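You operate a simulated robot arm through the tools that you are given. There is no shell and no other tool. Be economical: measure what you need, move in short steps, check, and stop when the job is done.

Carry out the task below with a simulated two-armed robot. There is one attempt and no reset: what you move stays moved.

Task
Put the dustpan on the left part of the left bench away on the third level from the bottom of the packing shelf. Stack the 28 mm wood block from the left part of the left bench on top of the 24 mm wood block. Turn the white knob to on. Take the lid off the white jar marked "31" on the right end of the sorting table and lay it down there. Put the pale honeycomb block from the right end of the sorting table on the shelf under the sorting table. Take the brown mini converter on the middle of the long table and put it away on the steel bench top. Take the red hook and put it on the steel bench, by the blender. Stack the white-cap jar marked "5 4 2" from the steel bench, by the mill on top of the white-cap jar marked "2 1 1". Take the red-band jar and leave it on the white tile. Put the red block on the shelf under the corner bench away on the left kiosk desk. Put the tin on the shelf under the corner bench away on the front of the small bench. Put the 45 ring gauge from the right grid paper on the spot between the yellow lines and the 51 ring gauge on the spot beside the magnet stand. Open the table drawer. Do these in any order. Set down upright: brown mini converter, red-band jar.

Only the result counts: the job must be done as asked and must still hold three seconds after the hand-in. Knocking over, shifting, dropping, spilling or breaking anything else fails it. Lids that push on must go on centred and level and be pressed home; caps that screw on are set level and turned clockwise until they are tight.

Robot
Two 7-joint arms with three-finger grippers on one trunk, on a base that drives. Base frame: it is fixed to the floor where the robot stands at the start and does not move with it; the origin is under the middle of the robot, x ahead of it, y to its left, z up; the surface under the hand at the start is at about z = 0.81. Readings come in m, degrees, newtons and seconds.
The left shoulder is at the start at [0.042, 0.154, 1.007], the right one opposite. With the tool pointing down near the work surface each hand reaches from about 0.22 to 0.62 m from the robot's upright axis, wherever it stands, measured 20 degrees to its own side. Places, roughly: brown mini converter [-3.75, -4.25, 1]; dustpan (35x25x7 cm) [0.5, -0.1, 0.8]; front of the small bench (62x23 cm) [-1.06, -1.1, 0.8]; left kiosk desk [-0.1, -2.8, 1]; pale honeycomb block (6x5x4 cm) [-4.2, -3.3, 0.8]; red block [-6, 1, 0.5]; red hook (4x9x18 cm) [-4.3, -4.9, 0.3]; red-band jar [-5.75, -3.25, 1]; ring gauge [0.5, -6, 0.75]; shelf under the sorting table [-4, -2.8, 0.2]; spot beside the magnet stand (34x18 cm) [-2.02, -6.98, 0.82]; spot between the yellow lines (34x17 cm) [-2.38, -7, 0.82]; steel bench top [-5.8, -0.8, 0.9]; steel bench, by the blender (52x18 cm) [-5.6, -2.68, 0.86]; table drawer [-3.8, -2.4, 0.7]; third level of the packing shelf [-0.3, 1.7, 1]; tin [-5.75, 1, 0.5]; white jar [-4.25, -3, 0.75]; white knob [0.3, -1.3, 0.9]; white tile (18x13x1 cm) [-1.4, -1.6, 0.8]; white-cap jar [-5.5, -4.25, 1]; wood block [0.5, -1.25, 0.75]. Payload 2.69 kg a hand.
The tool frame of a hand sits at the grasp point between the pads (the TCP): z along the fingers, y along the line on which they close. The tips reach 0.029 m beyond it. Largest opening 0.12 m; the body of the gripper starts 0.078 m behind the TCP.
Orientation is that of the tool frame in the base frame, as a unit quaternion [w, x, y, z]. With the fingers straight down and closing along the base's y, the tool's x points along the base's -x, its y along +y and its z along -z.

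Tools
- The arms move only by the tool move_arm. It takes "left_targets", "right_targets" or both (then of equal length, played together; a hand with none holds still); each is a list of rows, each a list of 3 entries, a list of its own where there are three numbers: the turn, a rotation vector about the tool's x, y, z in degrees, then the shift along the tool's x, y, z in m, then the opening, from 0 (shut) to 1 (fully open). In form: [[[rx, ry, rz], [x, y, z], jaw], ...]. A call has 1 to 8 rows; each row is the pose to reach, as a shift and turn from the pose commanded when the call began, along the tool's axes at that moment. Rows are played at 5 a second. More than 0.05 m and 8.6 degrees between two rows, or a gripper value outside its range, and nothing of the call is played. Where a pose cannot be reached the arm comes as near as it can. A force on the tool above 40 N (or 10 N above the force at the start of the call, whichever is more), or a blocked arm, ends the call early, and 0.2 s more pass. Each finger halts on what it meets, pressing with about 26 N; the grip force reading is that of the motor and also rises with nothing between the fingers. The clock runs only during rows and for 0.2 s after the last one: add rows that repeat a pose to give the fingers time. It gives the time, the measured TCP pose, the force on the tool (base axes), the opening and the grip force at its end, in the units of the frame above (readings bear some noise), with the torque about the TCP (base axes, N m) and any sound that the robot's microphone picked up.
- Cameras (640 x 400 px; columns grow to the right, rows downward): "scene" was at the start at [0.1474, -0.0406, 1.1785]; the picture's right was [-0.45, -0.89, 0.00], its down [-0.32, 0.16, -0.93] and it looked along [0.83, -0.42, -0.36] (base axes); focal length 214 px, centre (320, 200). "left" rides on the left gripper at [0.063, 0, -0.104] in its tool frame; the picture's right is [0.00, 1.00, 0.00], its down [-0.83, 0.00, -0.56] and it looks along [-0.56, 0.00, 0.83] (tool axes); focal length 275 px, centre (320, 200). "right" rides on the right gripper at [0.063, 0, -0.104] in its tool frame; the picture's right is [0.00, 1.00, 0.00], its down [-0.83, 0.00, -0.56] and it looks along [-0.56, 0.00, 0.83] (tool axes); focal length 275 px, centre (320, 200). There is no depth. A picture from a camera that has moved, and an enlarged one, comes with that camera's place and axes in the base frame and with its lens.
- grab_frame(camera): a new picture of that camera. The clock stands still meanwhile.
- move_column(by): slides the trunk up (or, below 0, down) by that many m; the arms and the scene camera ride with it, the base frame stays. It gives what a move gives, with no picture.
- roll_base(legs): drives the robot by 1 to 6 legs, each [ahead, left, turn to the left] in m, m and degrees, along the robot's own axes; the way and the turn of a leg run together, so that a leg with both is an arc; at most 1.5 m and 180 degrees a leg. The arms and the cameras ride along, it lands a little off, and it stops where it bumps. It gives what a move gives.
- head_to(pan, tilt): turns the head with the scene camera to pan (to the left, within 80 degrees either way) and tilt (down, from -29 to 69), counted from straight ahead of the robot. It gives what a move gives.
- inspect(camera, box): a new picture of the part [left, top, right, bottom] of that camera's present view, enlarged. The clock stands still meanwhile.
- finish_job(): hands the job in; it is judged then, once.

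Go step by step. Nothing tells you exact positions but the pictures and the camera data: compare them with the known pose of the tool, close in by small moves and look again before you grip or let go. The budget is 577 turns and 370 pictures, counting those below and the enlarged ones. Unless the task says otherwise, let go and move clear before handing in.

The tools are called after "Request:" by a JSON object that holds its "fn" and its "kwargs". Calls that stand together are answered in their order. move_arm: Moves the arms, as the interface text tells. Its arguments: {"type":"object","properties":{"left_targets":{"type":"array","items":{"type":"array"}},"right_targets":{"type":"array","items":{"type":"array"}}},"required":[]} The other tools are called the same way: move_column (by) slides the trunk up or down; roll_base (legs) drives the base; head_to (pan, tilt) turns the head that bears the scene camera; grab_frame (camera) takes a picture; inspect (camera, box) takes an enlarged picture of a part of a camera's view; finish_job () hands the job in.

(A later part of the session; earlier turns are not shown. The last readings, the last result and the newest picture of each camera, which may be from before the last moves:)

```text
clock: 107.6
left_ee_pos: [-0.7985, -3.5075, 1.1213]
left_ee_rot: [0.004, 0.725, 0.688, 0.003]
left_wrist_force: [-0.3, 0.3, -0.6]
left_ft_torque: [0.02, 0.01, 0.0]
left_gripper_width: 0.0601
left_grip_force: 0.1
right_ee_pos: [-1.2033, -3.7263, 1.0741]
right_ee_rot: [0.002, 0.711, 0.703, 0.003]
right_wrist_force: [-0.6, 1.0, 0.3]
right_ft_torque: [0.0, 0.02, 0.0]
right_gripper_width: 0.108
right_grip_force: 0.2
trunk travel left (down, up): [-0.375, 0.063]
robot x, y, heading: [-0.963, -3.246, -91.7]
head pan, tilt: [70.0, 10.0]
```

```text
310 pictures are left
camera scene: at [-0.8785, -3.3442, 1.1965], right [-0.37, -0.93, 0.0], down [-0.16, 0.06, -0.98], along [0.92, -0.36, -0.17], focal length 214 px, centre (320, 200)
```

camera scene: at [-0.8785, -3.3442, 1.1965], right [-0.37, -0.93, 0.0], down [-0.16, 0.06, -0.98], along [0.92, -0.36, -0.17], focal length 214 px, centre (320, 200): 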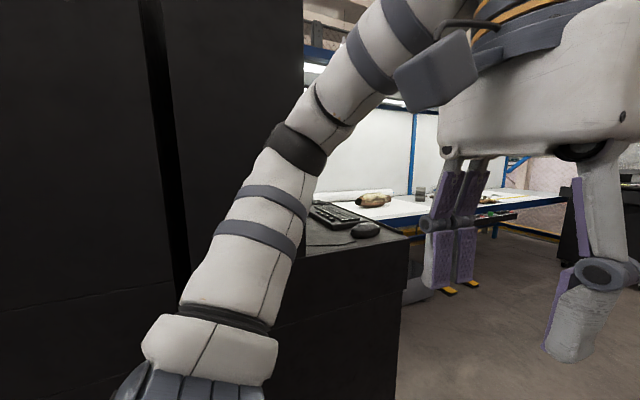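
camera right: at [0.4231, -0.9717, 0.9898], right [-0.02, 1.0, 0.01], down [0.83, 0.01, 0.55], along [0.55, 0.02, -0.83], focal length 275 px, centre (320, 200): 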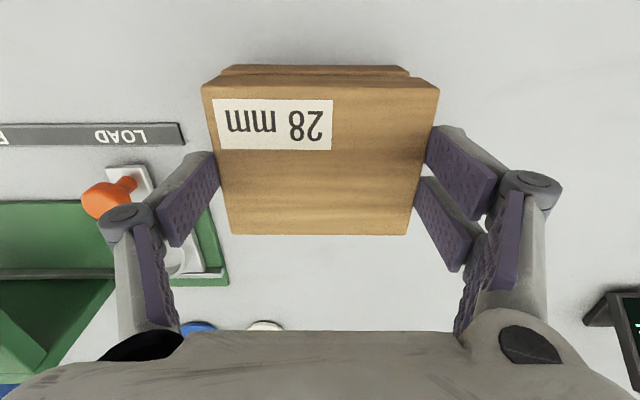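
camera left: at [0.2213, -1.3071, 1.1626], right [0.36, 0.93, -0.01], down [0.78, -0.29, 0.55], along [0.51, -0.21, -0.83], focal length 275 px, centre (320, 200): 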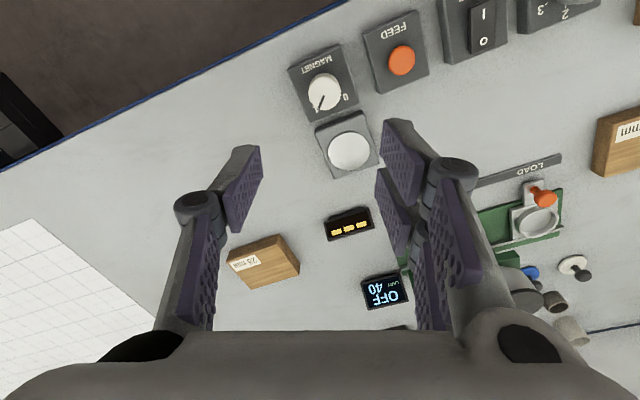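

Corridor between the kiosk desk corner (-0.35,-3.85) and the purple crate (-1.06,-4.56). I thread through it.

Request:
{"fn": "roll_base", "kwargs": {"legs": [[0.6, 0.05, 1.7], [0.5, 0.4, 0], [0.6, 0, 0]]}}

Request:
{"fn": "head_to", "kwargs": {"pan": 45, "tilt": 15}}

Request:
{"fn": "grab_frame", "kwargs": {"camera": "scene"}}

Request:
{"fn": "head_to", "kwargs": {"pan": 0, "tilt": 15}}

Request:
{"fn": "grab_frame", "kwargs": {"camera": "scene"}}

```text
clock: 117.1
left_ee_pos: [-0.3504, -5.1875, 1.1215]
left_ee_rot: [0.003, 0.717, 0.697, 0.002]
left_wrist_force: [0.7, 0.1, 0.0]
left_ft_torque: [0.03, 0.01, -0.03]
left_gripper_width: 0.0601
left_grip_force: 0.1
right_ee_pos: [-0.7487, -5.4188, 1.075]
right_ee_rot: [0.001, 0.702, 0.712, 0.004]
right_wrist_force: [-0.4, 0.0, -0.3]
right_ft_torque: [0.02, 0.01, -0.02]
right_gripper_width: 0.108
right_grip_force: 0.0
trunk travel left (down, up): [-0.375, 0.063]
robot x, y, heading: [-0.5208, -4.9329, -90.0]
head pan, tilt: [70.0, 10.0]
```

```text
clock: 118.0
left_ee_pos: [-0.35, -5.1873, 1.1211]
left_ee_rot: [0.003, 0.717, 0.697, 0.003]
left_wrist_force: [0.5, -0.1, -0.3]
left_ft_torque: [0.03, 0.02, 0.01]
left_gripper_width: 0.0601
left_grip_force: 0.0
right_ee_pos: [-0.7506, -5.4181, 1.0735]
right_ee_rot: [0.002, 0.702, 0.712, 0.003]
right_wrist_force: [-1.0, -0.2, 0.2]
right_ft_torque: [-0.01, 0.0, -0.02]
right_gripper_width: 0.1079
right_grip_force: 0.1
trunk travel left (down, up): [-0.375, 0.063]
robot x, y, heading: [-0.5275, -4.9326, -90.2]
head pan, tilt: [45.0, 15.0]
```

```text
309 pictures are left
camera scene: at [-0.4553, -5.0612, 1.1884], right [-0.71, -0.71, 0.0], down [-0.18, 0.18, -0.97], along [0.68, -0.68, -0.26], focal length 214 px, centre (320, 200)
```

scene: 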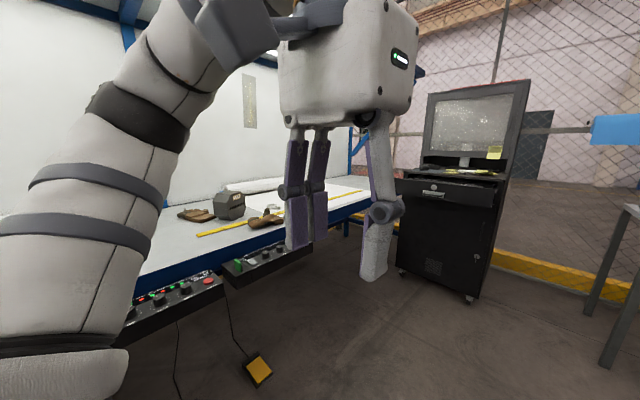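

```text
clock: 119.1
left_ee_pos: [-0.3504, -5.187, 1.1213]
left_ee_rot: [0.003, 0.717, 0.697, 0.003]
left_wrist_force: [-0.2, -0.5, -0.7]
left_ft_torque: [0.03, 0.01, 0.02]
left_gripper_width: 0.0601
left_grip_force: 0.2
right_ee_pos: [-0.748, -5.4173, 1.0744]
right_ee_rot: [0.001, 0.702, 0.712, 0.004]
right_wrist_force: [-0.4, 0.4, -0.6]
right_ft_torque: [-0.01, 0.01, -0.01]
right_gripper_width: 0.1077
right_grip_force: 0.1
trunk travel left (down, up): [-0.375, 0.063]
robot x, y, heading: [-0.5225, -4.9307, -90.5]
head pan, tilt: [0.0, 15.0]
```

```text
308 pictures are left
camera scene: at [-0.5214, -5.0884, 1.1884], right [-1.0, 0.0, 0.0], down [0.0, 0.26, -0.97], along [0.0, -0.97, -0.26], focal length 214 px, centre (320, 200)
```

scene: 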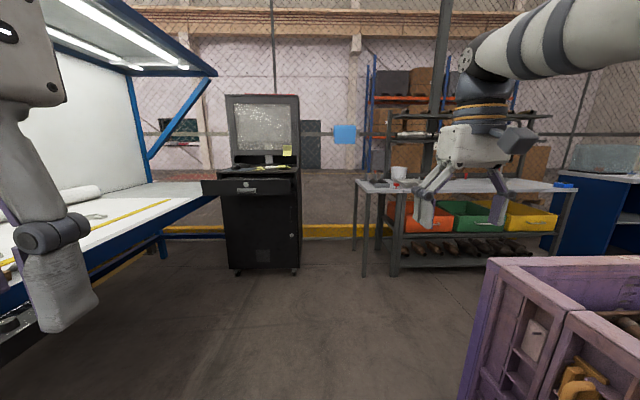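

The right grid paper is on this bench to the left. I drive to y≈-5.95 and turn to face the bench.

Request:
{"fn": "roll_base", "kwargs": {"legs": [[1.0, 0.05, 0], [0, 0, 90.4]]}}

Request:
{"fn": "head_to", "kwargs": {"pan": 0, "tilt": 25}}

Request:
{"fn": "grab_frame", "kwargs": {"camera": "scene"}}

```text
clock: 128.0
left_ee_pos: [-0.2169, -5.7505, 1.1224]
left_ee_rot: [0.001, 0.03, 1.0, 0.005]
left_wrist_force: [0.3, -0.5, 0.5]
left_ft_torque: [0.01, 0.0, 0.01]
left_gripper_width: 0.0599
left_grip_force: 0.0
right_ee_pos: [0.0009, -6.1558, 1.075]
right_ee_rot: [-0.002, 0.008, 1.0, 0.003]
right_wrist_force: [0.3, 0.7, -0.9]
right_ft_torque: [0.0, 0.05, -0.01]
right_gripper_width: 0.1079
right_grip_force: 0.0
trunk travel left (down, up): [-0.375, 0.063]
robot x, y, heading: [-0.4782, -5.9154, -1.9]
head pan, tilt: [0.0, 15.0]
```

```text
clock: 128.7
left_ee_pos: [-0.2167, -5.7497, 1.1207]
left_ee_rot: [0.0, 0.03, 1.0, 0.004]
left_wrist_force: [0.6, -0.7, -0.2]
left_ft_torque: [0.0, 0.0, 0.01]
left_gripper_width: 0.0598
left_grip_force: 0.1
right_ee_pos: [-0.0001, -6.1561, 1.074]
right_ee_rot: [-0.002, 0.008, 1.0, 0.004]
right_wrist_force: [-0.1, 0.8, 0.3]
right_ft_torque: [0.01, 0.02, -0.02]
right_gripper_width: 0.1079
right_grip_force: 0.0
trunk travel left (down, up): [-0.375, 0.063]
robot x, y, heading: [-0.4767, -5.9096, -2.3]
head pan, tilt: [0.0, 25.0]
```

```text
307 pictures are left
camera scene: at [-0.3212, -5.9168, 1.1722], right [-0.03, -1.0, 0.0], down [-0.42, 0.01, -0.91], along [0.91, -0.03, -0.42], focal length 214 px, centre (320, 200)
```

scene: 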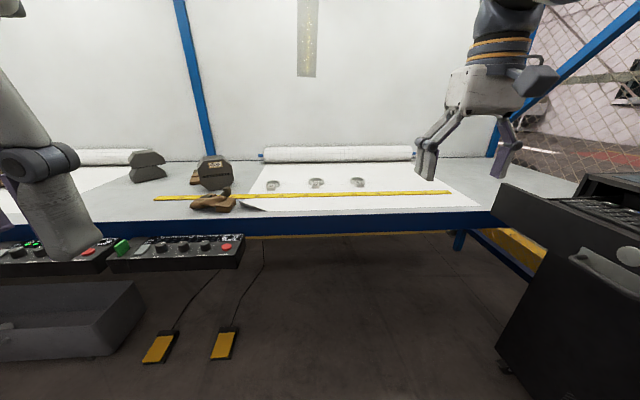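

Request:
{"fn": "inspect", "kwargs": {"camera": "scene", "box": [240, 150, 400, 230]}}

```text
4.00 times, centred on (320, 190) of scene
camera zoom: at [-0.3212, -5.9168, 1.1722], right [-0.03, -1.0, 0.0], down [-0.42, 0.01, -0.91], along [0.91, -0.03, -0.42], focal length 858 px, centre (320, 240)
```

zoom: 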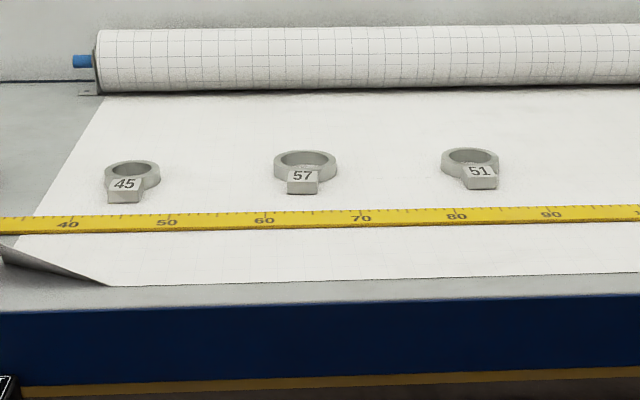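

Rings: 45 at ≈(0.63,-5.73), 51 at ≈(0.64,-6.125). I close in part way and look.

Request:
{"fn": "roll_base", "kwargs": {"legs": [[0, 0, 2.3], [0.4, -0.05, 0]]}}

Request:
{"fn": "grab_frame", "kwargs": {"camera": "scene"}}

Request:
{"fn": "head_to", "kwargs": {"pan": 40, "tilt": 50}}

Request:
{"fn": "grab_frame", "kwargs": {"camera": "scene"}}

Request:
{"fn": "grab_frame", "kwargs": {"camera": "right"}}

```text
clock: 131.6
left_ee_pos: [0.1689, -5.7764, 1.1211]
left_ee_rot: [0.001, 0.001, 1.0, 0.005]
left_wrist_force: [1.0, 0.4, 0.1]
left_ft_torque: [0.02, -0.01, 0.02]
left_gripper_width: 0.0599
left_grip_force: 0.0
right_ee_pos: [0.4096, -6.1699, 1.0734]
right_ee_rot: [-0.002, -0.02, 1.0, 0.003]
right_wrist_force: [0.0, -0.1, -0.2]
right_ft_torque: [-0.01, -0.01, 0.0]
right_gripper_width: 0.1079
right_grip_force: 0.0
trunk travel left (down, up): [-0.375, 0.063]
robot x, y, heading: [-0.0834, -5.9518, 1.1]
head pan, tilt: [0.0, 25.0]
```

```text
305 pictures are left
camera scene: at [0.0751, -5.9498, 1.1721], right [0.02, -1.0, 0.0], down [-0.42, -0.01, -0.91], along [0.91, 0.02, -0.42], focal length 214 px, centre (320, 200)
```

scene: 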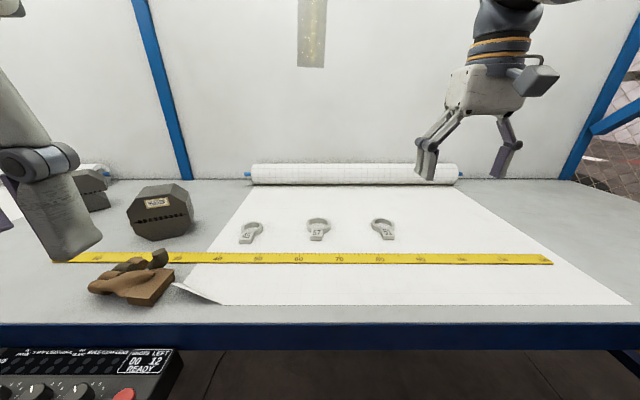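

```text
clock: 132.6
left_ee_pos: [0.1691, -5.7758, 1.1212]
left_ee_rot: [0.001, 0.001, 1.0, 0.004]
left_wrist_force: [0.7, 11.6, -11.8]
left_ft_torque: [-1.24, -0.98, -1.02]
left_gripper_width: 0.0599
left_grip_force: 0.1
right_ee_pos: [0.4103, -6.1698, 1.0732]
right_ee_rot: [-0.002, -0.02, 1.0, 0.004]
right_wrist_force: [0.0, 0.3, 0.2]
right_ft_torque: [-0.01, 0.0, 0.02]
right_gripper_width: 0.1081
right_grip_force: 0.1
trunk travel left (down, up): [-0.375, 0.063]
robot x, y, heading: [-0.0823, -5.9562, 1.5]
head pan, tilt: [40.0, 50.0]
```

```text
304 pictures are left
camera scene: at [0.043, -5.9006, 1.1382], right [0.65, -0.76, 0.0], down [-0.56, -0.48, -0.68], along [0.52, 0.44, -0.74], focal length 214 px, centre (320, 200)
```

scene: 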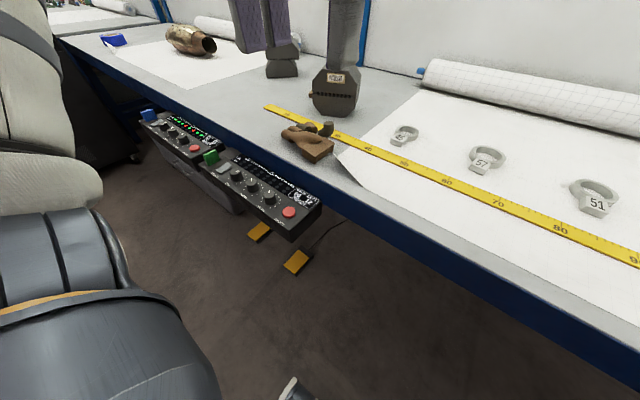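

```text
303 pictures are left
camera right: at [0.3479, -6.1732, 1.1787], right [-0.05, 1.0, 0.01], down [0.83, 0.03, 0.55], along [0.55, 0.03, -0.83], focal length 275 px, centre (320, 200)
```

right: 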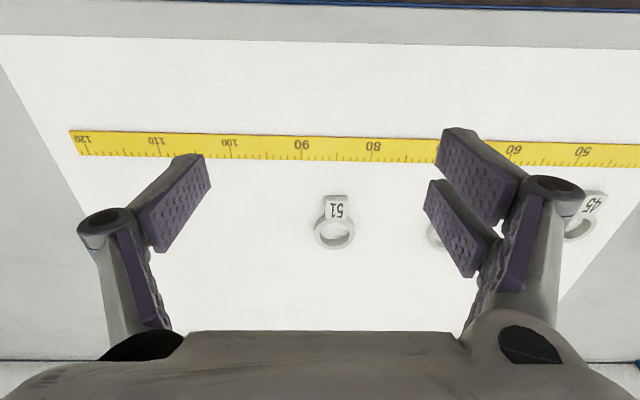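

Ring 51 centre ≈(0.652,-6.132). I drive 0.18 m closer.

Request:
{"fn": "roll_base", "kwargs": {"legs": [[0.18, 0, -1.3]]}}

Request:
{"fn": "head_to", "kwargs": {"pan": 0, "tilt": 35}}

Request:
{"fn": "grab_frame", "kwargs": {"camera": "scene"}}

Request:
{"fn": "grab_frame", "kwargs": {"camera": "right"}}

```text
clock: 134.2
left_ee_pos: [0.3538, -5.7799, 1.1218]
left_ee_rot: [0.0, 0.012, 1.0, 0.004]
left_wrist_force: [3.0, 13.7, -11.2]
left_ft_torque: [-1.53, -0.6, -1.15]
left_gripper_width: 0.06
left_grip_force: 0.1
right_ee_pos: [0.5847, -6.1794, 1.0743]
right_ee_rot: [-0.001, -0.009, 1.0, 0.003]
right_wrist_force: [0.9, -0.3, -1.0]
right_ft_torque: [0.02, 0.01, 0.0]
right_gripper_width: 0.1082
right_grip_force: 0.0
trunk travel left (down, up): [-0.375, 0.063]
robot x, y, heading: [0.0959, -5.9543, -0.1]
head pan, tilt: [40.0, 50.0]
```

```text
clock: 135.2
left_ee_pos: [0.3523, -5.7805, 1.1221]
left_ee_rot: [0.001, 0.012, 1.0, 0.004]
left_wrist_force: [0.2, 0.4, 0.2]
left_ft_torque: [0.01, -0.02, 0.03]
left_gripper_width: 0.0601
left_grip_force: 0.0
right_ee_pos: [0.5832, -6.1796, 1.0751]
right_ee_rot: [-0.002, -0.009, 1.0, 0.003]
right_wrist_force: [0.7, 0.5, 0.1]
right_ft_torque: [0.03, 0.02, -0.03]
right_gripper_width: 0.108
right_grip_force: 0.1
trunk travel left (down, up): [-0.375, 0.063]
robot x, y, heading: [0.0993, -5.9513, -0.2]
head pan, tilt: [0.0, 35.0]
```

```text
302 pictures are left
camera scene: at [0.2496, -5.9513, 1.1564], right [0.0, -1.0, 0.0], down [-0.57, 0.0, -0.82], along [0.82, 0.0, -0.57], focal length 214 px, centre (320, 200)
```

scene: 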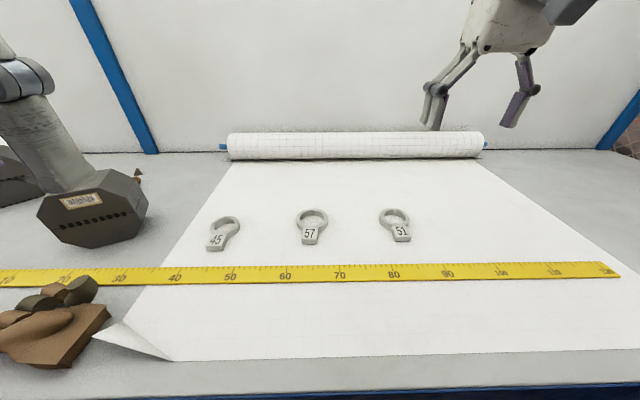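

```text
301 pictures are left
camera right: at [0.5217, -6.1812, 1.1787], right [-0.02, 1.0, 0.01], down [0.83, 0.01, 0.55], along [0.55, 0.02, -0.83], focal length 275 px, centre (320, 200)
```

right: 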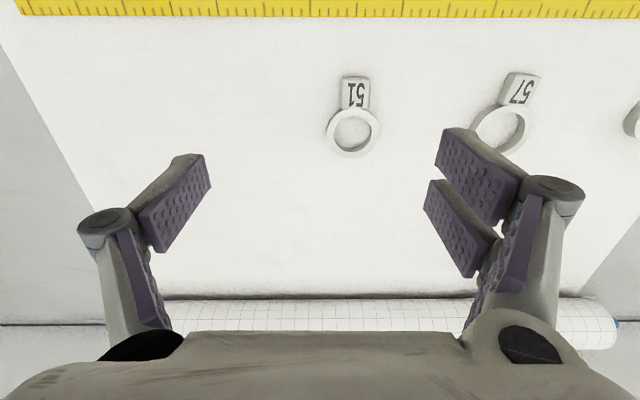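

Request:
{"fn": "move_arm", "kwargs": {"right_targets": [[[0, 0, 0], [-0.0122, 0.0097, 0.035], 0.9], [[0, 0, 0], [-0.0244, 0.0194, 0.07], 0.9], [[0, 0, 0], [-0.0366, 0.0291, 0.105], 0.9], [[0, 0, 0], [-0.0488, 0.0388, 0.14], 0.9], [[0, 0, 0], [-0.061, 0.0485, 0.175], 0.9]]}}

Request:
{"fn": "grab_frame", "kwargs": {"camera": "right"}}

```text
clock: 136.4
left_ee_pos: [0.353, -5.7804, 1.1204]
left_ee_rot: [0.0, 0.012, 1.0, 0.005]
left_wrist_force: [-0.7, -0.1, 0.1]
left_ft_torque: [-0.02, 0.0, 0.06]
left_gripper_width: 0.0601
left_grip_force: 0.0
right_ee_pos: [0.6446, -6.1291, 0.8953]
right_ee_rot: [-0.001, -0.008, 1.0, 0.003]
right_wrist_force: [0.4, -0.4, 0.0]
right_ft_torque: [-0.01, 0.03, -0.01]
right_gripper_width: 0.1079
right_grip_force: 0.0
trunk travel left (down, up): [-0.375, 0.063]
robot x, y, heading: [0.0957, -5.9535, -0.1]
head pan, tilt: [0.0, 35.0]
```

```text
300 pictures are left
camera right: at [0.5828, -6.1313, 0.9998], right [-0.02, 1.0, 0.01], down [0.83, 0.01, 0.55], along [0.55, 0.02, -0.83], focal length 275 px, centre (320, 200)
```

right: 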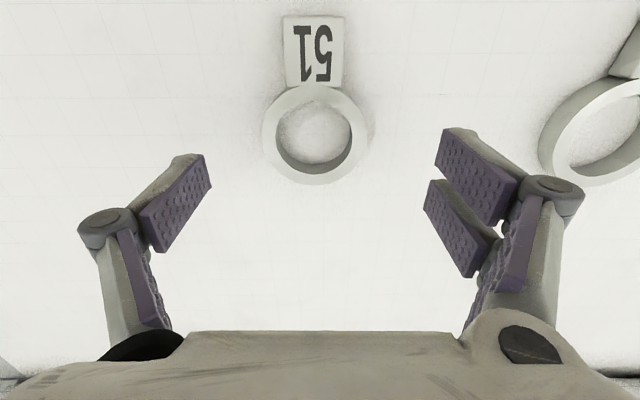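

Request:
{"fn": "move_arm", "kwargs": {"right_targets": [[[0, 0, 0], [-0.004, -0.002, 0.03], 0.9], [[0, 0, 0], [-0.004, -0.002, 0.046], 0.9], [[0, 0, 0], [-0.004, -0.002, 0.046], 0.6], [[0, 0, 0], [-0.004, -0.002, 0.046], 0.4], [[0, 0, 0], [-0.004, -0.002, 0.046], 0.4], [[0, 0, 0], [-0.004, -0.002, 0.03], 0.4], [[0, 0, 0], [-0.004, -0.002, 0.0], 0.4]]}}

Request:
{"fn": "grab_frame", "kwargs": {"camera": "right"}}

Request:
{"fn": "grab_frame", "kwargs": {"camera": "left"}}

```text
clock: 138.0
left_ee_pos: [0.3523, -5.7808, 1.1225]
left_ee_rot: [0.002, 0.012, 1.0, 0.004]
left_wrist_force: [-0.2, 1.2, 0.0]
left_ft_torque: [-0.04, 0.01, 0.02]
left_gripper_width: 0.06
left_grip_force: 0.1
right_ee_pos: [0.646, -6.1308, 0.8986]
right_ee_rot: [-0.002, -0.009, 1.0, 0.004]
right_wrist_force: [0.6, -0.8, 0.2]
right_ft_torque: [-0.01, 0.0, 0.04]
right_gripper_width: 0.0479
right_grip_force: 0.1
trunk travel left (down, up): [-0.375, 0.063]
robot x, y, heading: [0.0943, -5.9534, 0.1]
head pan, tilt: [0.0, 35.0]
```

```text
299 pictures are left
camera right: at [0.5837, -6.1331, 1.0022], right [-0.02, 1.0, 0.01], down [0.83, 0.01, 0.55], along [0.55, 0.02, -0.83], focal length 275 px, centre (320, 200)
```

right: 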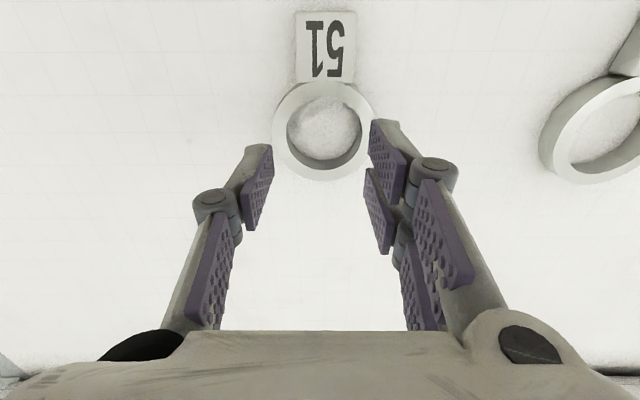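

```text
298 pictures are left
camera left: at [0.2886, -5.7775, 1.2258], right [0.03, 1.0, 0.01], down [0.83, -0.03, 0.56], along [0.56, -0.01, -0.83], focal length 275 px, centre (320, 200)
```

left: 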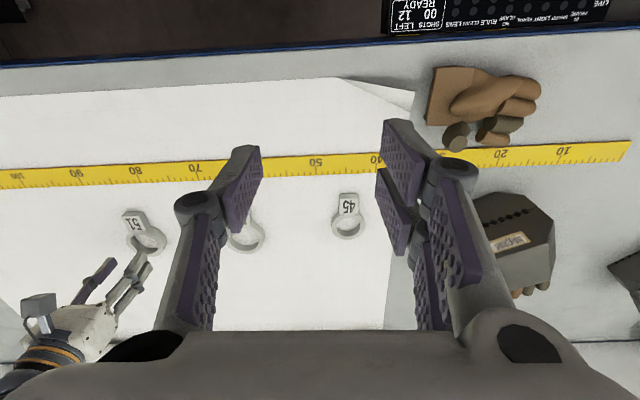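

The fingers closed above the ring (it's low). I reopen, go lower until near the table, then close.

Request:
{"fn": "move_arm", "kwargs": {"right_targets": [[[0, 0, 0], [-0.003, 0.001, 0.0], 0.9], [[0, 0, 0], [-0.003, 0.001, 0.0], 0.9], [[0, 0, 0], [-0.003, 0.001, 0.03], 0.9], [[0, 0, 0], [-0.003, 0.001, 0.05], 0.9], [[0, 0, 0], [-0.003, 0.001, 0.056], 0.9]]}}

Request:
{"fn": "grab_frame", "kwargs": {"camera": "right"}}

```text
clock: 139.2
left_ee_pos: [0.3516, -5.7806, 1.1219]
left_ee_rot: [0.001, 0.012, 1.0, 0.004]
left_wrist_force: [0.8, 0.2, 0.6]
left_ft_torque: [0.0, -0.03, 0.02]
left_gripper_width: 0.0601
left_grip_force: 0.0
right_ee_pos: [0.6494, -6.1296, 0.8432]
right_ee_rot: [-0.002, -0.009, 1.0, 0.003]
right_wrist_force: [0.3, 0.4, -1.1]
right_ft_torque: [0.04, -0.03, 0.01]
right_gripper_width: 0.1078
right_grip_force: 0.0
trunk travel left (down, up): [-0.375, 0.063]
robot x, y, heading: [0.0994, -5.9538, 0.1]
head pan, tilt: [0.0, 35.0]
```

```text
297 pictures are left
camera right: at [0.5882, -6.1319, 0.9471], right [-0.02, 1.0, 0.01], down [0.83, 0.01, 0.55], along [0.55, 0.02, -0.83], focal length 275 px, centre (320, 200)
```

right: 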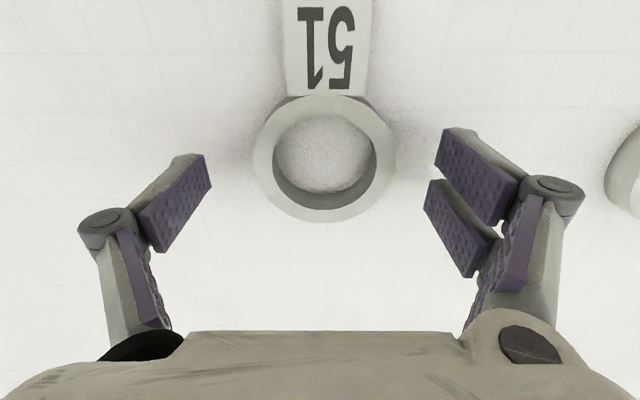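

Request:
{"fn": "move_arm", "kwargs": {"right_targets": [[[0, 0, 0], [0, 0.002, 0.0], 0.7], [[0, 0, 0], [0, 0.002, 0.0], 0.5], [[0, 0, 0], [0, 0.002, 0.0], 0.4], [[0, 0, 0], [0, 0.002, 0.0], 0.4], [[0, 0, 0], [0, 0.002, 0.0], 0.4]]}}

Request:
{"fn": "grab_frame", "kwargs": {"camera": "right"}}

```text
clock: 140.4
left_ee_pos: [0.3517, -5.7809, 1.1224]
left_ee_rot: [0.0, 0.012, 1.0, 0.005]
left_wrist_force: [0.1, -0.3, 0.3]
left_ft_torque: [0.01, -0.01, 0.06]
left_gripper_width: 0.0602
left_grip_force: 0.0
right_ee_pos: [0.6502, -6.1284, 0.843]
right_ee_rot: [-0.001, -0.009, 1.0, 0.003]
right_wrist_force: [0.8, 0.1, 1.1]
right_ft_torque: [-0.03, -0.13, 0.0]
right_gripper_width: 0.068
right_grip_force: 25.8
trunk travel left (down, up): [-0.375, 0.063]
robot x, y, heading: [0.0964, -5.9514, 0.0]
head pan, tilt: [0.0, 35.0]
```

```text
296 pictures are left
camera right: at [0.5888, -6.1302, 0.9479], right [-0.02, 1.0, 0.01], down [0.83, 0.01, 0.55], along [0.55, 0.02, -0.83], focal length 275 px, centre (320, 200)
```

right: 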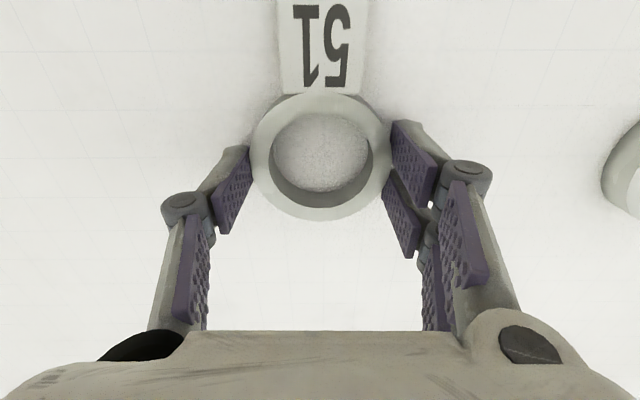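

Ring 51 gripped (68 mm). I lift it and at the same time bring the left hand over ring 45 at ≈(0.622,-5.731).

Request:
{"fn": "move_arm", "kwargs": {"left_targets": [[[0, 0, 0], [-0.0336, 0.0072, 0.0284], 0.8], [[0, 0, 0], [-0.0672, 0.0145, 0.0568], 0.8], [[0, 0, 0], [-0.1008, 0.0217, 0.0852], 0.8], [[0, 0, 0], [-0.1344, 0.029, 0.1136], 0.8], [[0, 0, 0], [-0.168, 0.0362, 0.142], 0.8], [[0, 0, 0], [-0.2016, 0.0435, 0.1704], 0.8], [[0, 0, 0], [-0.2352, 0.0507, 0.1988], 0.8], [[0, 0, 0], [-0.2685, 0.058, 0.227], 0.8]], "right_targets": [[[0, 0, 0], [0, 0, -0.02], 0.4], [[0, 0, 0], [0, 0, -0.04], 0.4], [[0, 0, 0], [0, 0, -0.06], 0.4], [[0, 0, 0], [0, 0, -0.08], 0.4], [[0, 0, 0], [0, 0, -0.11], 0.4], [[0, 0, 0], [0, 0, -0.14], 0.4], [[0, 0, 0], [0, 0, -0.17], 0.4], [[0, 0, 0], [0, 0, -0.2], 0.4]]}}

Request:
{"fn": "grab_frame", "kwargs": {"camera": "left"}}

Request:
{"fn": "grab_frame", "kwargs": {"camera": "right"}}

```text
clock: 142.2
left_ee_pos: [0.6194, -5.7277, 0.8964]
left_ee_rot: [0.0, 0.013, 1.0, 0.004]
left_wrist_force: [0.3, 0.4, 0.8]
left_ft_torque: [0.0, 0.01, 0.04]
left_gripper_width: 0.096
left_grip_force: 0.0
right_ee_pos: [0.6411, -6.1233, 1.0336]
right_ee_rot: [-0.002, -0.009, 1.0, 0.002]
right_wrist_force: [-0.6, 0.2, -1.5]
right_ft_torque: [0.0, -0.03, 0.01]
right_gripper_width: 0.0678
right_grip_force: 25.9
right hand out of reach, approached as far as the arm can: row 8
trunk travel left (down, up): [-0.375, 0.063]
robot x, y, heading: [0.0957, -5.9546, 0.2]
head pan, tilt: [0.0, 35.0]
```

```text
295 pictures are left
camera left: at [0.5564, -5.7246, 0.9999], right [0.03, 1.0, 0.01], down [0.83, -0.03, 0.56], along [0.56, -0.01, -0.83], focal length 275 px, centre (320, 200)
```

left: 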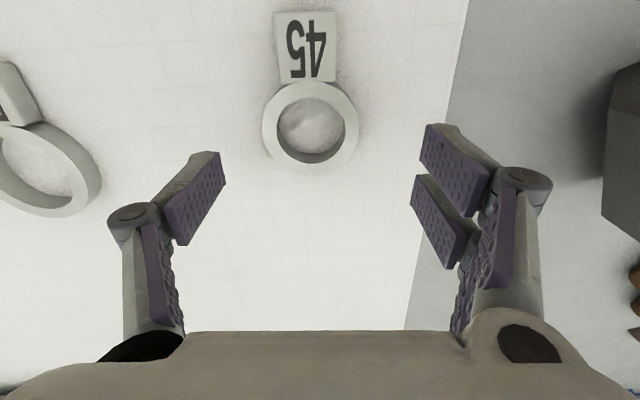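

```text
294 pictures are left
camera right: at [0.5799, -6.1259, 1.1368], right [-0.02, 1.0, 0.01], down [0.83, 0.02, 0.55], along [0.55, 0.02, -0.83], focal length 275 px, centre (320, 200)
```

right: 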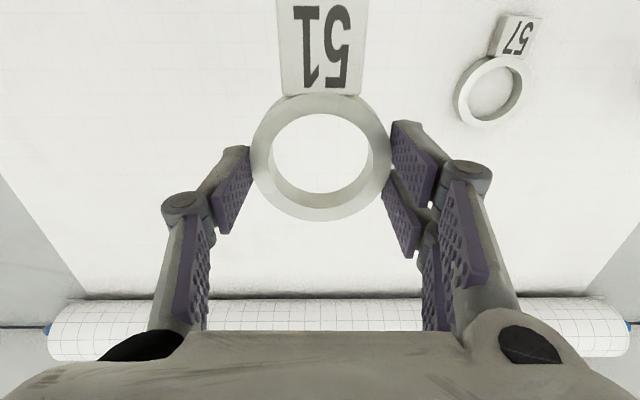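

Request:
{"fn": "move_arm", "kwargs": {"left_targets": [[[0, 0, 0], [0.001, -0.004, 0.03], 0.8], [[0, 0, 0], [0.001, -0.004, 0.0535], 0.8], [[0, 0, 0], [0.001, -0.004, 0.0535], 0.8], [[0, 0, 0], [0.001, -0.004, 0.0535], 0.5], [[0, 0, 0], [0.001, -0.004, 0.0535], 0.35], [[0, 0, 0], [0.001, -0.004, 0.0535], 0.3], [[0, 0, 0], [0.001, -0.004, 0.0535], 0.3]]}}

Request:
{"fn": "grab_frame", "kwargs": {"camera": "left"}}

```text
clock: 143.8
left_ee_pos: [0.6205, -5.7335, 0.8408]
left_ee_rot: [0.001, 0.013, 1.0, 0.004]
left_wrist_force: [0.4, 0.1, -0.1]
left_ft_torque: [-0.02, -0.02, 0.0]
left_gripper_width: 0.0614
left_grip_force: 26.3
right_ee_pos: [0.6413, -6.1236, 1.0325]
right_ee_rot: [-0.002, -0.009, 1.0, 0.003]
right_wrist_force: [0.0, 0.4, -0.7]
right_ft_torque: [0.01, -0.03, -0.01]
right_gripper_width: 0.0677
right_grip_force: 25.9
trunk travel left (down, up): [-0.375, 0.063]
robot x, y, heading: [0.0966, -5.9512, -0.2]
head pan, tilt: [0.0, 35.0]
```

```text
293 pictures are left
camera left: at [0.556, -5.7298, 0.9456], right [0.03, 1.0, 0.01], down [0.83, -0.03, 0.56], along [0.56, -0.01, -0.83], focal length 275 px, centre (320, 200)
```

left: 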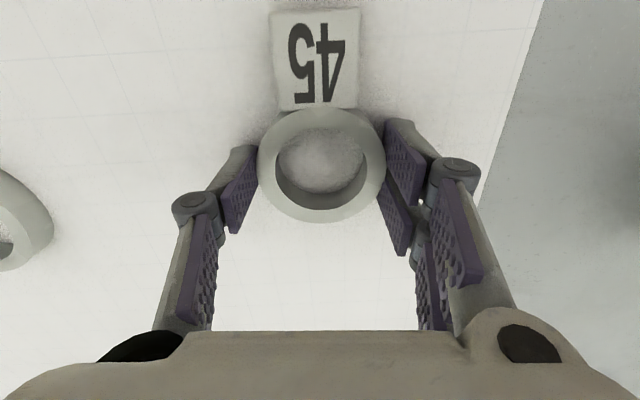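

Both rings held. Lift the left, back away from the bench and turn toward the far table.

Request:
{"fn": "move_arm", "kwargs": {"left_targets": [[[0, 0, 0], [0, 0, -0.03], 0.3], [[0, 0, 0], [0, 0, -0.07], 0.3], [[0, 0, 0], [0, 0, -0.11], 0.3], [[0, 0, 0], [0.02, 0, -0.15], 0.3], [[0, 0, 0], [0.04, 0, -0.19], 0.3], [[0, 0, 0], [0.08, 0, -0.21], 0.3], [[0, 0, 0], [0.12, 0, -0.23], 0.3], [[0, 0, 0], [0.16, 0, -0.24], 0.3]], "right_targets": [[[0, 0, 0], [0, 0, 0], 0.4], [[0, 0, 0], [0.02, 0, 0], 0.4], [[0, 0, 0], [0.04, 0, -0.01], 0.4], [[0, 0, 0], [0.07, 0, -0.02], 0.4], [[0, 0, 0], [0.1, 0, -0.03], 0.4], [[0, 0, 0], [0.13, 0, -0.04], 0.4], [[0, 0, 0], [0.16, 0, -0.05], 0.4], [[0, 0, 0], [0.18, 0, -0.06], 0.4]]}}

Request:
{"fn": "roll_base", "kwargs": {"legs": [[-0.6, 0, 0], [0, 0, -90]]}}

Request:
{"fn": "head_to", "kwargs": {"pan": -25, "tilt": 20}}

Request:
{"fn": "grab_frame", "kwargs": {"camera": "scene"}}

Request:
{"fn": "head_to", "kwargs": {"pan": -75, "tilt": 20}}

Request:
{"fn": "grab_frame", "kwargs": {"camera": "scene"}}

```text
clock: 145.6
left_ee_pos: [0.4587, -5.7279, 1.0807]
left_ee_rot: [0.003, 0.012, 1.0, 0.004]
left_wrist_force: [-0.3, 0.3, -0.7]
left_ft_torque: [-0.01, -0.06, 0.02]
left_gripper_width: 0.0615
left_grip_force: 26.1
right_ee_pos: [0.4618, -6.1278, 1.092]
right_ee_rot: [-0.001, -0.008, 1.0, 0.002]
right_wrist_force: [0.4, 0.7, -1.2]
right_ft_torque: [0.04, -0.04, -0.02]
right_gripper_width: 0.0677
right_grip_force: 26.0
trunk travel left (down, up): [-0.375, 0.063]
robot x, y, heading: [0.0986, -5.9526, 0.1]
head pan, tilt: [0.0, 35.0]
```

```text
clock: 152.9
left_ee_pos: [-0.2836, -6.3161, 1.0818]
left_ee_rot: [0.004, 0.718, 0.696, 0.003]
left_wrist_force: [-0.1, 0.6, -1.8]
left_ft_torque: [-0.05, 0.03, -0.06]
left_gripper_width: 0.0611
left_grip_force: 25.8
right_ee_pos: [-0.6829, -6.3163, 1.0902]
right_ee_rot: [0.001, 0.702, 0.712, 0.004]
right_wrist_force: [-0.1, 0.3, -0.8]
right_ft_torque: [0.0, -0.03, 0.02]
right_gripper_width: 0.0674
right_grip_force: 26.1
trunk travel left (down, up): [-0.375, 0.063]
robot x, y, heading: [-0.505, -5.9569, -90.5]
head pan, tilt: [0.0, 35.0]
```

```text
clock: 153.8
left_ee_pos: [-0.2823, -6.3175, 1.0814]
left_ee_rot: [0.003, 0.718, 0.696, 0.002]
left_wrist_force: [-0.3, 0.1, -1.1]
left_ft_torque: [-0.04, 0.0, 0.01]
left_gripper_width: 0.0613
left_grip_force: 26.1
right_ee_pos: [-0.6833, -6.3183, 1.0912]
right_ee_rot: [0.001, 0.703, 0.711, 0.003]
right_wrist_force: [-0.2, 0.2, -1.7]
right_ft_torque: [-0.03, -0.03, 0.01]
right_gripper_width: 0.0674
right_grip_force: 26.0
trunk travel left (down, up): [-0.375, 0.063]
robot x, y, heading: [-0.5054, -5.9546, -90.5]
head pan, tilt: [-25.0, 20.0]
```

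```text
292 pictures are left
camera scene: at [-0.5438, -6.0996, 1.1802], right [-0.9, 0.43, 0.0], down [0.15, 0.31, -0.94], along [-0.4, -0.85, -0.34], focal length 214 px, centre (320, 200)
```

scene: 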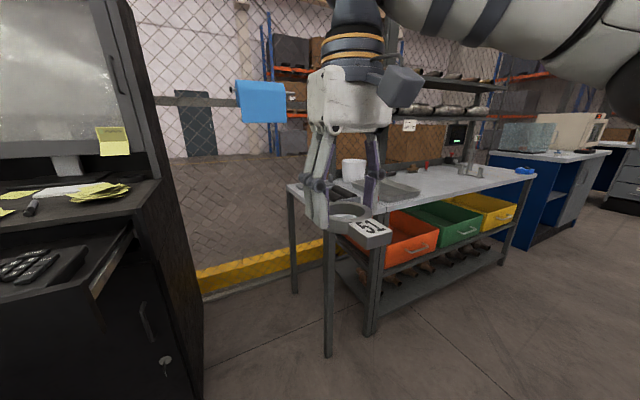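

```text
clock: 154.9
left_ee_pos: [-0.2826, -6.3166, 1.0808]
left_ee_rot: [0.004, 0.718, 0.696, 0.002]
left_wrist_force: [0.3, -0.4, -1.0]
left_ft_torque: [-0.02, -0.01, 0.02]
left_gripper_width: 0.0612
left_grip_force: 25.8
right_ee_pos: [-0.6827, -6.3181, 1.0908]
right_ee_rot: [0.0, 0.702, 0.712, 0.002]
right_wrist_force: [-0.5, 0.7, -1.0]
right_ft_torque: [-0.03, -0.01, 0.01]
right_gripper_width: 0.0677
right_grip_force: 25.9
trunk travel left (down, up): [-0.375, 0.063]
robot x, y, heading: [-0.5038, -5.9486, -90.1]
head pan, tilt: [-75.0, 20.0]
```

```text
291 pictures are left
camera scene: at [-0.5941, -6.0391, 1.1803], right [-0.25, 0.97, 0.0], down [0.33, 0.09, -0.94], along [-0.91, -0.24, -0.34], focal length 214 px, centre (320, 200)
```

scene: 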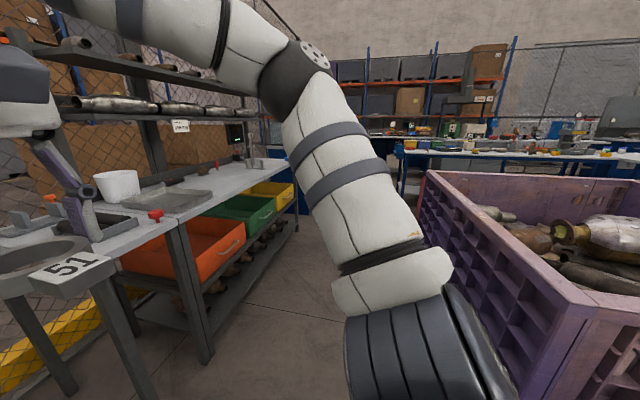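

The table spans x≈-0.9…-2.7 with front y≈-6.75; the crate face is y≈-5.5. I strafe right along y≈-6.1 to x≈-1.85.

Request:
{"fn": "roll_base", "kwargs": {"legs": [[0.15, 0, 0], [0, -1.35, 0]]}}

Request:
{"fn": "head_to", "kwargs": {"pan": 0, "tilt": 25}}

Request:
{"fn": "grab_frame", "kwargs": {"camera": "scene"}}

```text
clock: 166.8
left_ee_pos: [-1.6839, -6.4569, 1.0815]
left_ee_rot: [0.004, 0.72, 0.694, 0.003]
left_wrist_force: [-0.4, 0.3, -1.6]
left_ft_torque: [-0.05, -0.01, 0.01]
left_gripper_width: 0.0612
left_grip_force: 26.0
right_ee_pos: [-2.0811, -6.4544, 1.0898]
right_ee_rot: [0.001, 0.704, 0.71, 0.003]
right_wrist_force: [-0.5, -1.1, -2.0]
right_ft_torque: [0.01, 0.01, 0.02]
right_gripper_width: 0.0674
right_grip_force: 26.1
trunk travel left (down, up): [-0.375, 0.063]
robot x, y, heading: [-1.8993, -6.0924, -90.7]
head pan, tilt: [-75.0, 20.0]
```

```text
clock: 168.3
left_ee_pos: [-1.6836, -6.4572, 1.0808]
left_ee_rot: [0.004, 0.72, 0.694, 0.002]
left_wrist_force: [-0.5, -0.9, -1.1]
left_ft_torque: [-0.06, 0.01, 0.02]
left_gripper_width: 0.0614
left_grip_force: 26.0
right_ee_pos: [-2.0821, -6.4546, 1.0901]
right_ee_rot: [0.001, 0.705, 0.71, 0.004]
right_wrist_force: [0.6, 0.0, -1.1]
right_ft_torque: [-0.03, 0.01, 0.0]
right_gripper_width: 0.0674
right_grip_force: 25.8
trunk travel left (down, up): [-0.375, 0.063]
robot x, y, heading: [-1.9031, -6.0954, -90.7]
head pan, tilt: [0.0, 25.0]
```

```text
290 pictures are left
camera scene: at [-1.904, -6.2465, 1.1722], right [-1.0, 0.01, 0.0], down [0.0, 0.42, -0.91], along [-0.01, -0.91, -0.42], focal length 214 px, centre (320, 200)
```

scene: 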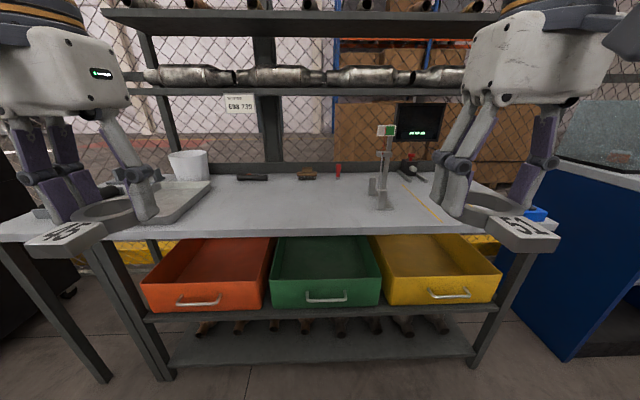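

Magnet stand at ≈(-2.14,-6.95), about 0.28 m tall; the free spot is on its left. I strafe 9 cm left then go ahead 0.33.

Request:
{"fn": "roll_base", "kwargs": {"legs": [[0, 0.09, 0.7], [0.33, 0, 0]]}}

Request:
{"fn": "grab_frame", "kwargs": {"camera": "scene"}}

Request:
{"fn": "grab_frame", "kwargs": {"camera": "right"}}

```text
clock: 171.4
left_ee_pos: [-1.5948, -6.7821, 1.0818]
left_ee_rot: [0.004, 0.719, 0.695, 0.002]
left_wrist_force: [0.2, -0.2, -0.8]
left_ft_torque: [0.01, -0.04, 0.0]
left_gripper_width: 0.0612
left_grip_force: 25.8
right_ee_pos: [-1.9939, -6.7814, 1.0907]
right_ee_rot: [0.001, 0.704, 0.71, 0.004]
right_wrist_force: [-0.7, -0.6, -0.9]
right_ft_torque: [-0.04, -0.03, -0.02]
right_gripper_width: 0.0672
right_grip_force: 25.5
trunk travel left (down, up): [-0.375, 0.063]
robot x, y, heading: [-1.8147, -6.4166, -90.5]
head pan, tilt: [0.0, 25.0]
```

```text
289 pictures are left
camera scene: at [-1.8162, -6.5723, 1.1721], right [-1.0, 0.01, 0.0], down [0.0, 0.42, -0.91], along [-0.01, -0.91, -0.42], focal length 214 px, centre (320, 200)
```

scene: 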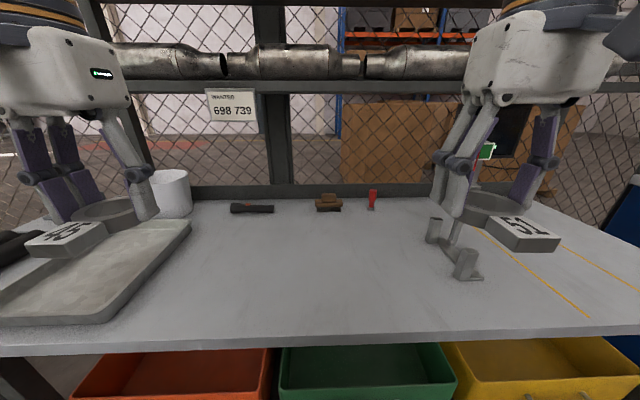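

```text
288 pictures are left
camera right: at [-1.995, -6.7194, 1.1945], right [1.0, 0.01, 0.01], down [0.01, -0.83, 0.55], along [0.01, -0.55, -0.83], focal length 275 px, centre (320, 200)
```

right: 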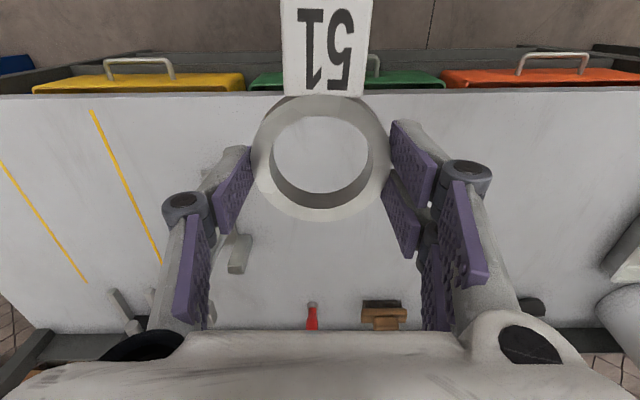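

Spot free. Lower the right hand to (-1.99,-6.95).

Request:
{"fn": "move_arm", "kwargs": {"right_targets": [[[0, 0, 0], [-0.034, 0, 0.01], 0.4], [[0, 0, 0], [-0.068, 0, 0.03], 0.4], [[0, 0, 0], [-0.102, 0, 0.06], 0.4], [[0, 0, 0], [-0.13, 0, 0.1], 0.4], [[0, 0, 0], [-0.15, 0, 0.145], 0.4], [[0, 0, 0], [-0.165, 0, 0.185], 0.4], [[0, 0, 0], [-0.17, 0, 0.22], 0.4]]}}

Request:
{"fn": "grab_frame", "kwargs": {"camera": "right"}}

Request:
{"fn": "grab_frame", "kwargs": {"camera": "scene"}}

```text
clock: 173.0
left_ee_pos: [-1.5941, -6.7828, 1.0817]
left_ee_rot: [0.004, 0.719, 0.695, 0.002]
left_wrist_force: [-0.3, 0.4, -0.8]
left_ft_torque: [-0.02, 0.02, -0.01]
left_gripper_width: 0.0614
left_grip_force: 26.3
right_ee_pos: [-1.989, -6.9502, 0.8707]
right_ee_rot: [0.002, 0.703, 0.711, 0.004]
right_wrist_force: [0.4, -0.3, -1.2]
right_ft_torque: [-0.03, 0.0, 0.03]
right_gripper_width: 0.0676
right_grip_force: 25.9
trunk travel left (down, up): [-0.375, 0.063]
robot x, y, heading: [-1.8156, -6.4125, -90.4]
head pan, tilt: [0.0, 25.0]
```

```text
287 pictures are left
camera right: at [-1.9897, -6.8882, 0.9764], right [1.0, 0.01, 0.01], down [0.01, -0.83, 0.55], along [0.01, -0.55, -0.83], focal length 275 px, centre (320, 200)
```

right: 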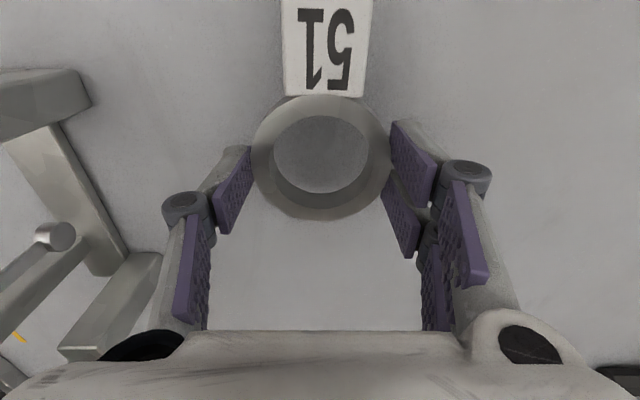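

```text
286 pictures are left
camera scene: at [-1.8161, -6.5721, 1.1721], right [-1.0, 0.01, 0.0], down [0.0, 0.42, -0.91], along [-0.01, -0.91, -0.42], focal length 214 px, centre (320, 200)
```

scene: 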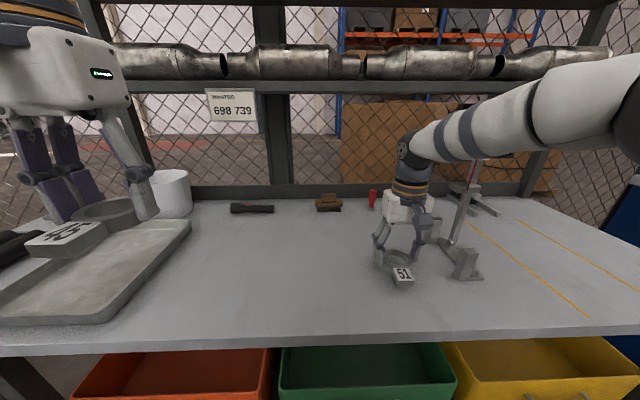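

Shift 15 mm away from the stand, lower to the table, and release with a small opening.

Request:
{"fn": "move_arm", "kwargs": {"right_targets": [[[0, 0, 0], [0, 0.015, 0], 0.4], [[0, 0, 0], [0, 0.015, 0.01], 0.4], [[0, 0, 0], [0, 0.015, 0.016], 0.4], [[0, 0, 0], [0, 0.015, 0.019], 0.4], [[0, 0, 0], [0, 0.015, 0.019], 0.4]]}}

```text
clock: 174.2
left_ee_pos: [-1.5944, -6.7798, 1.0821]
left_ee_rot: [0.004, 0.719, 0.695, 0.001]
left_wrist_force: [-0.1, -0.9, -1.9]
left_ft_torque: [-0.02, -0.01, 0.01]
left_gripper_width: 0.0614
left_grip_force: 25.9
right_ee_pos: [-1.9758, -6.9497, 0.854]
right_ee_rot: [0.003, 0.704, 0.71, 0.001]
right_wrist_force: [-0.1, 0.1, 10.4]
right_ft_torque: [-0.29, 0.25, -0.04]
right_gripper_width: 0.0675
right_grip_force: 26.1
trunk travel left (down, up): [-0.375, 0.063]
robot x, y, heading: [-1.817, -6.4175, -90.4]
head pan, tilt: [0.0, 25.0]
```

Request:
{"fn": "move_arm", "kwargs": {"right_targets": [[[0, 0, 0], [0, 0, -0.001], 0.62], [[0, 0, 0], [0, 0, -0.001], 0.7], [[0, 0, 0], [0, 0, -0.001], 0.7], [[0, 0, 0], [0, 0, -0.04], 0.7], [[0, 0, 0], [0, 0, -0.08], 0.7], [[0, 0, 0], [0.03, 0, -0.12], 0.7], [[0, 0, 0], [0.07, 0, -0.15], 0.7], [[0, 0, 0], [0.11, 0, -0.18], 0.7]]}}

Request:
{"fn": "move_arm", "kwargs": {"right_targets": [[[0, 0, 0], [0.03, 0, -0.03], 0.7], [[0, 0, 0], [0.06, 0, -0.06], 0.7], [[0, 0, 0], [0.08, 0, -0.07], 0.7]]}}

Request:
{"fn": "grab_frame", "kwargs": {"camera": "scene"}}

```text
clock: 176.0
left_ee_pos: [-1.5948, -6.7809, 1.0818]
left_ee_rot: [0.004, 0.719, 0.695, 0.002]
left_wrist_force: [-0.2, -0.2, -1.9]
left_ft_torque: [-0.04, 0.04, 0.02]
left_gripper_width: 0.0614
left_grip_force: 25.8
right_ee_pos: [-1.9813, -6.8426, 1.0312]
right_ee_rot: [0.002, 0.705, 0.709, 0.001]
right_wrist_force: [0.7, 0.3, 0.3]
right_ft_torque: [-0.04, -0.02, 0.02]
right_gripper_width: 0.0842
right_grip_force: 0.0
trunk travel left (down, up): [-0.375, 0.063]
robot x, y, heading: [-1.816, -6.4189, -90.6]
head pan, tilt: [0.0, 25.0]
```

```text
clock: 176.8
left_ee_pos: [-1.5944, -6.7815, 1.0815]
left_ee_rot: [0.003, 0.719, 0.695, 0.003]
left_wrist_force: [0.3, -0.2, -1.1]
left_ft_torque: [-0.02, 0.0, 0.03]
left_gripper_width: 0.061
left_grip_force: 25.8
right_ee_pos: [-1.9829, -6.7617, 1.1029]
right_ee_rot: [0.001, 0.704, 0.71, 0.002]
right_wrist_force: [-0.2, 0.5, 0.9]
right_ft_torque: [-0.01, -0.02, -0.03]
right_gripper_width: 0.084
right_grip_force: 0.1
trunk travel left (down, up): [-0.375, 0.063]
robot x, y, heading: [-1.815, -6.4172, -90.6]
head pan, tilt: [0.0, 25.0]
```

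```text
285 pictures are left
camera scene: at [-1.8163, -6.5714, 1.1722], right [-1.0, 0.01, 0.0], down [0.0, 0.42, -0.91], along [-0.01, -0.91, -0.42], focal length 214 px, centre (320, 200)
```

scene: 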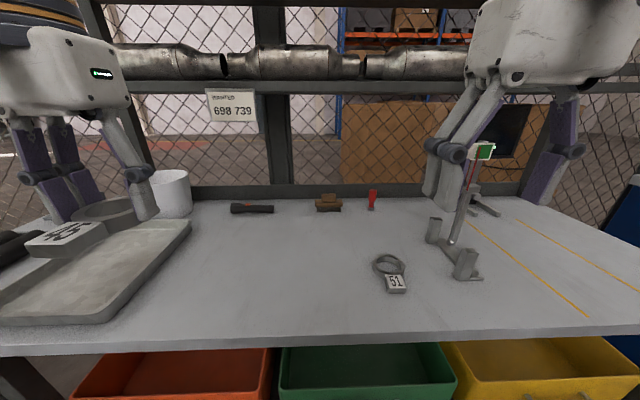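

Ring 51 placed. Now strafe right so the left hand can reach between the yellow lines (back a bit first to clear the stand).

Request:
{"fn": "roll_base", "kwargs": {"legs": [[-0.12, 0, 0.6], [0, -0.68, 0], [0.1, 0, 0]]}}

Request:
{"fn": "grab_frame", "kwargs": {"camera": "scene"}}

Request:
{"fn": "grab_frame", "kwargs": {"camera": "left"}}

```text
clock: 184.1
left_ee_pos: [-2.277, -6.7596, 1.081]
left_ee_rot: [0.003, 0.718, 0.696, 0.003]
left_wrist_force: [-0.3, -0.6, -2.3]
left_ft_torque: [0.03, 0.0, -0.01]
left_gripper_width: 0.0611
left_grip_force: 25.8
right_ee_pos: [-2.665, -6.7421, 1.1025]
right_ee_rot: [0.001, 0.704, 0.711, 0.004]
right_wrist_force: [-0.9, -1.0, -0.6]
right_ft_torque: [0.0, 0.0, -0.01]
right_gripper_width: 0.0839
right_grip_force: 0.0
trunk travel left (down, up): [-0.375, 0.063]
robot x, y, heading: [-2.5036, -6.3932, -90.4]
head pan, tilt: [0.0, 25.0]
```

```text
284 pictures are left
camera scene: at [-2.4992, -6.5504, 1.172], right [-1.0, 0.01, 0.0], down [0.0, 0.42, -0.91], along [-0.01, -0.91, -0.42], focal length 214 px, centre (320, 200)
```

scene: 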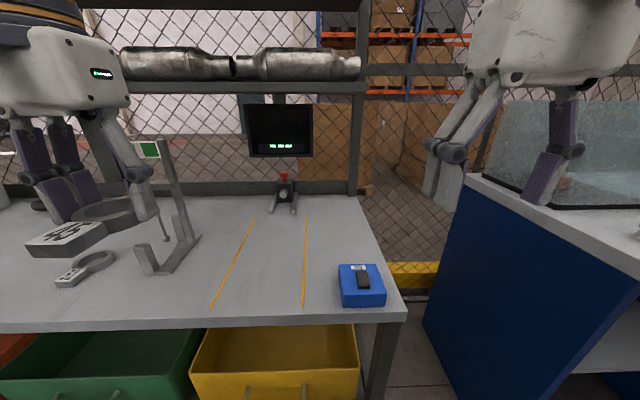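

```text
283 pictures are left
camera left: at [-2.2756, -6.6946, 1.1853], right [1.0, -0.04, 0.01], down [-0.03, -0.83, 0.56], along [-0.01, -0.56, -0.83], focal length 275 px, centre (320, 200)
```

left: 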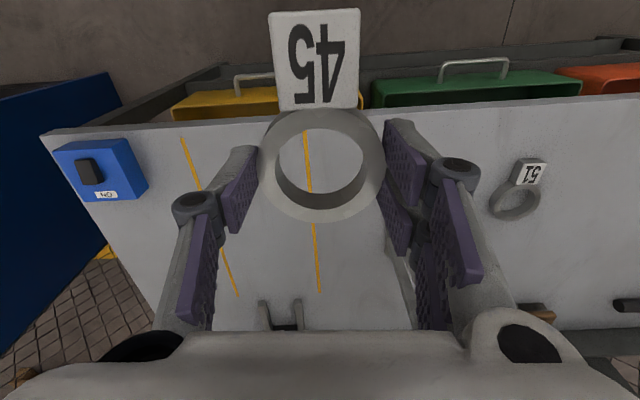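

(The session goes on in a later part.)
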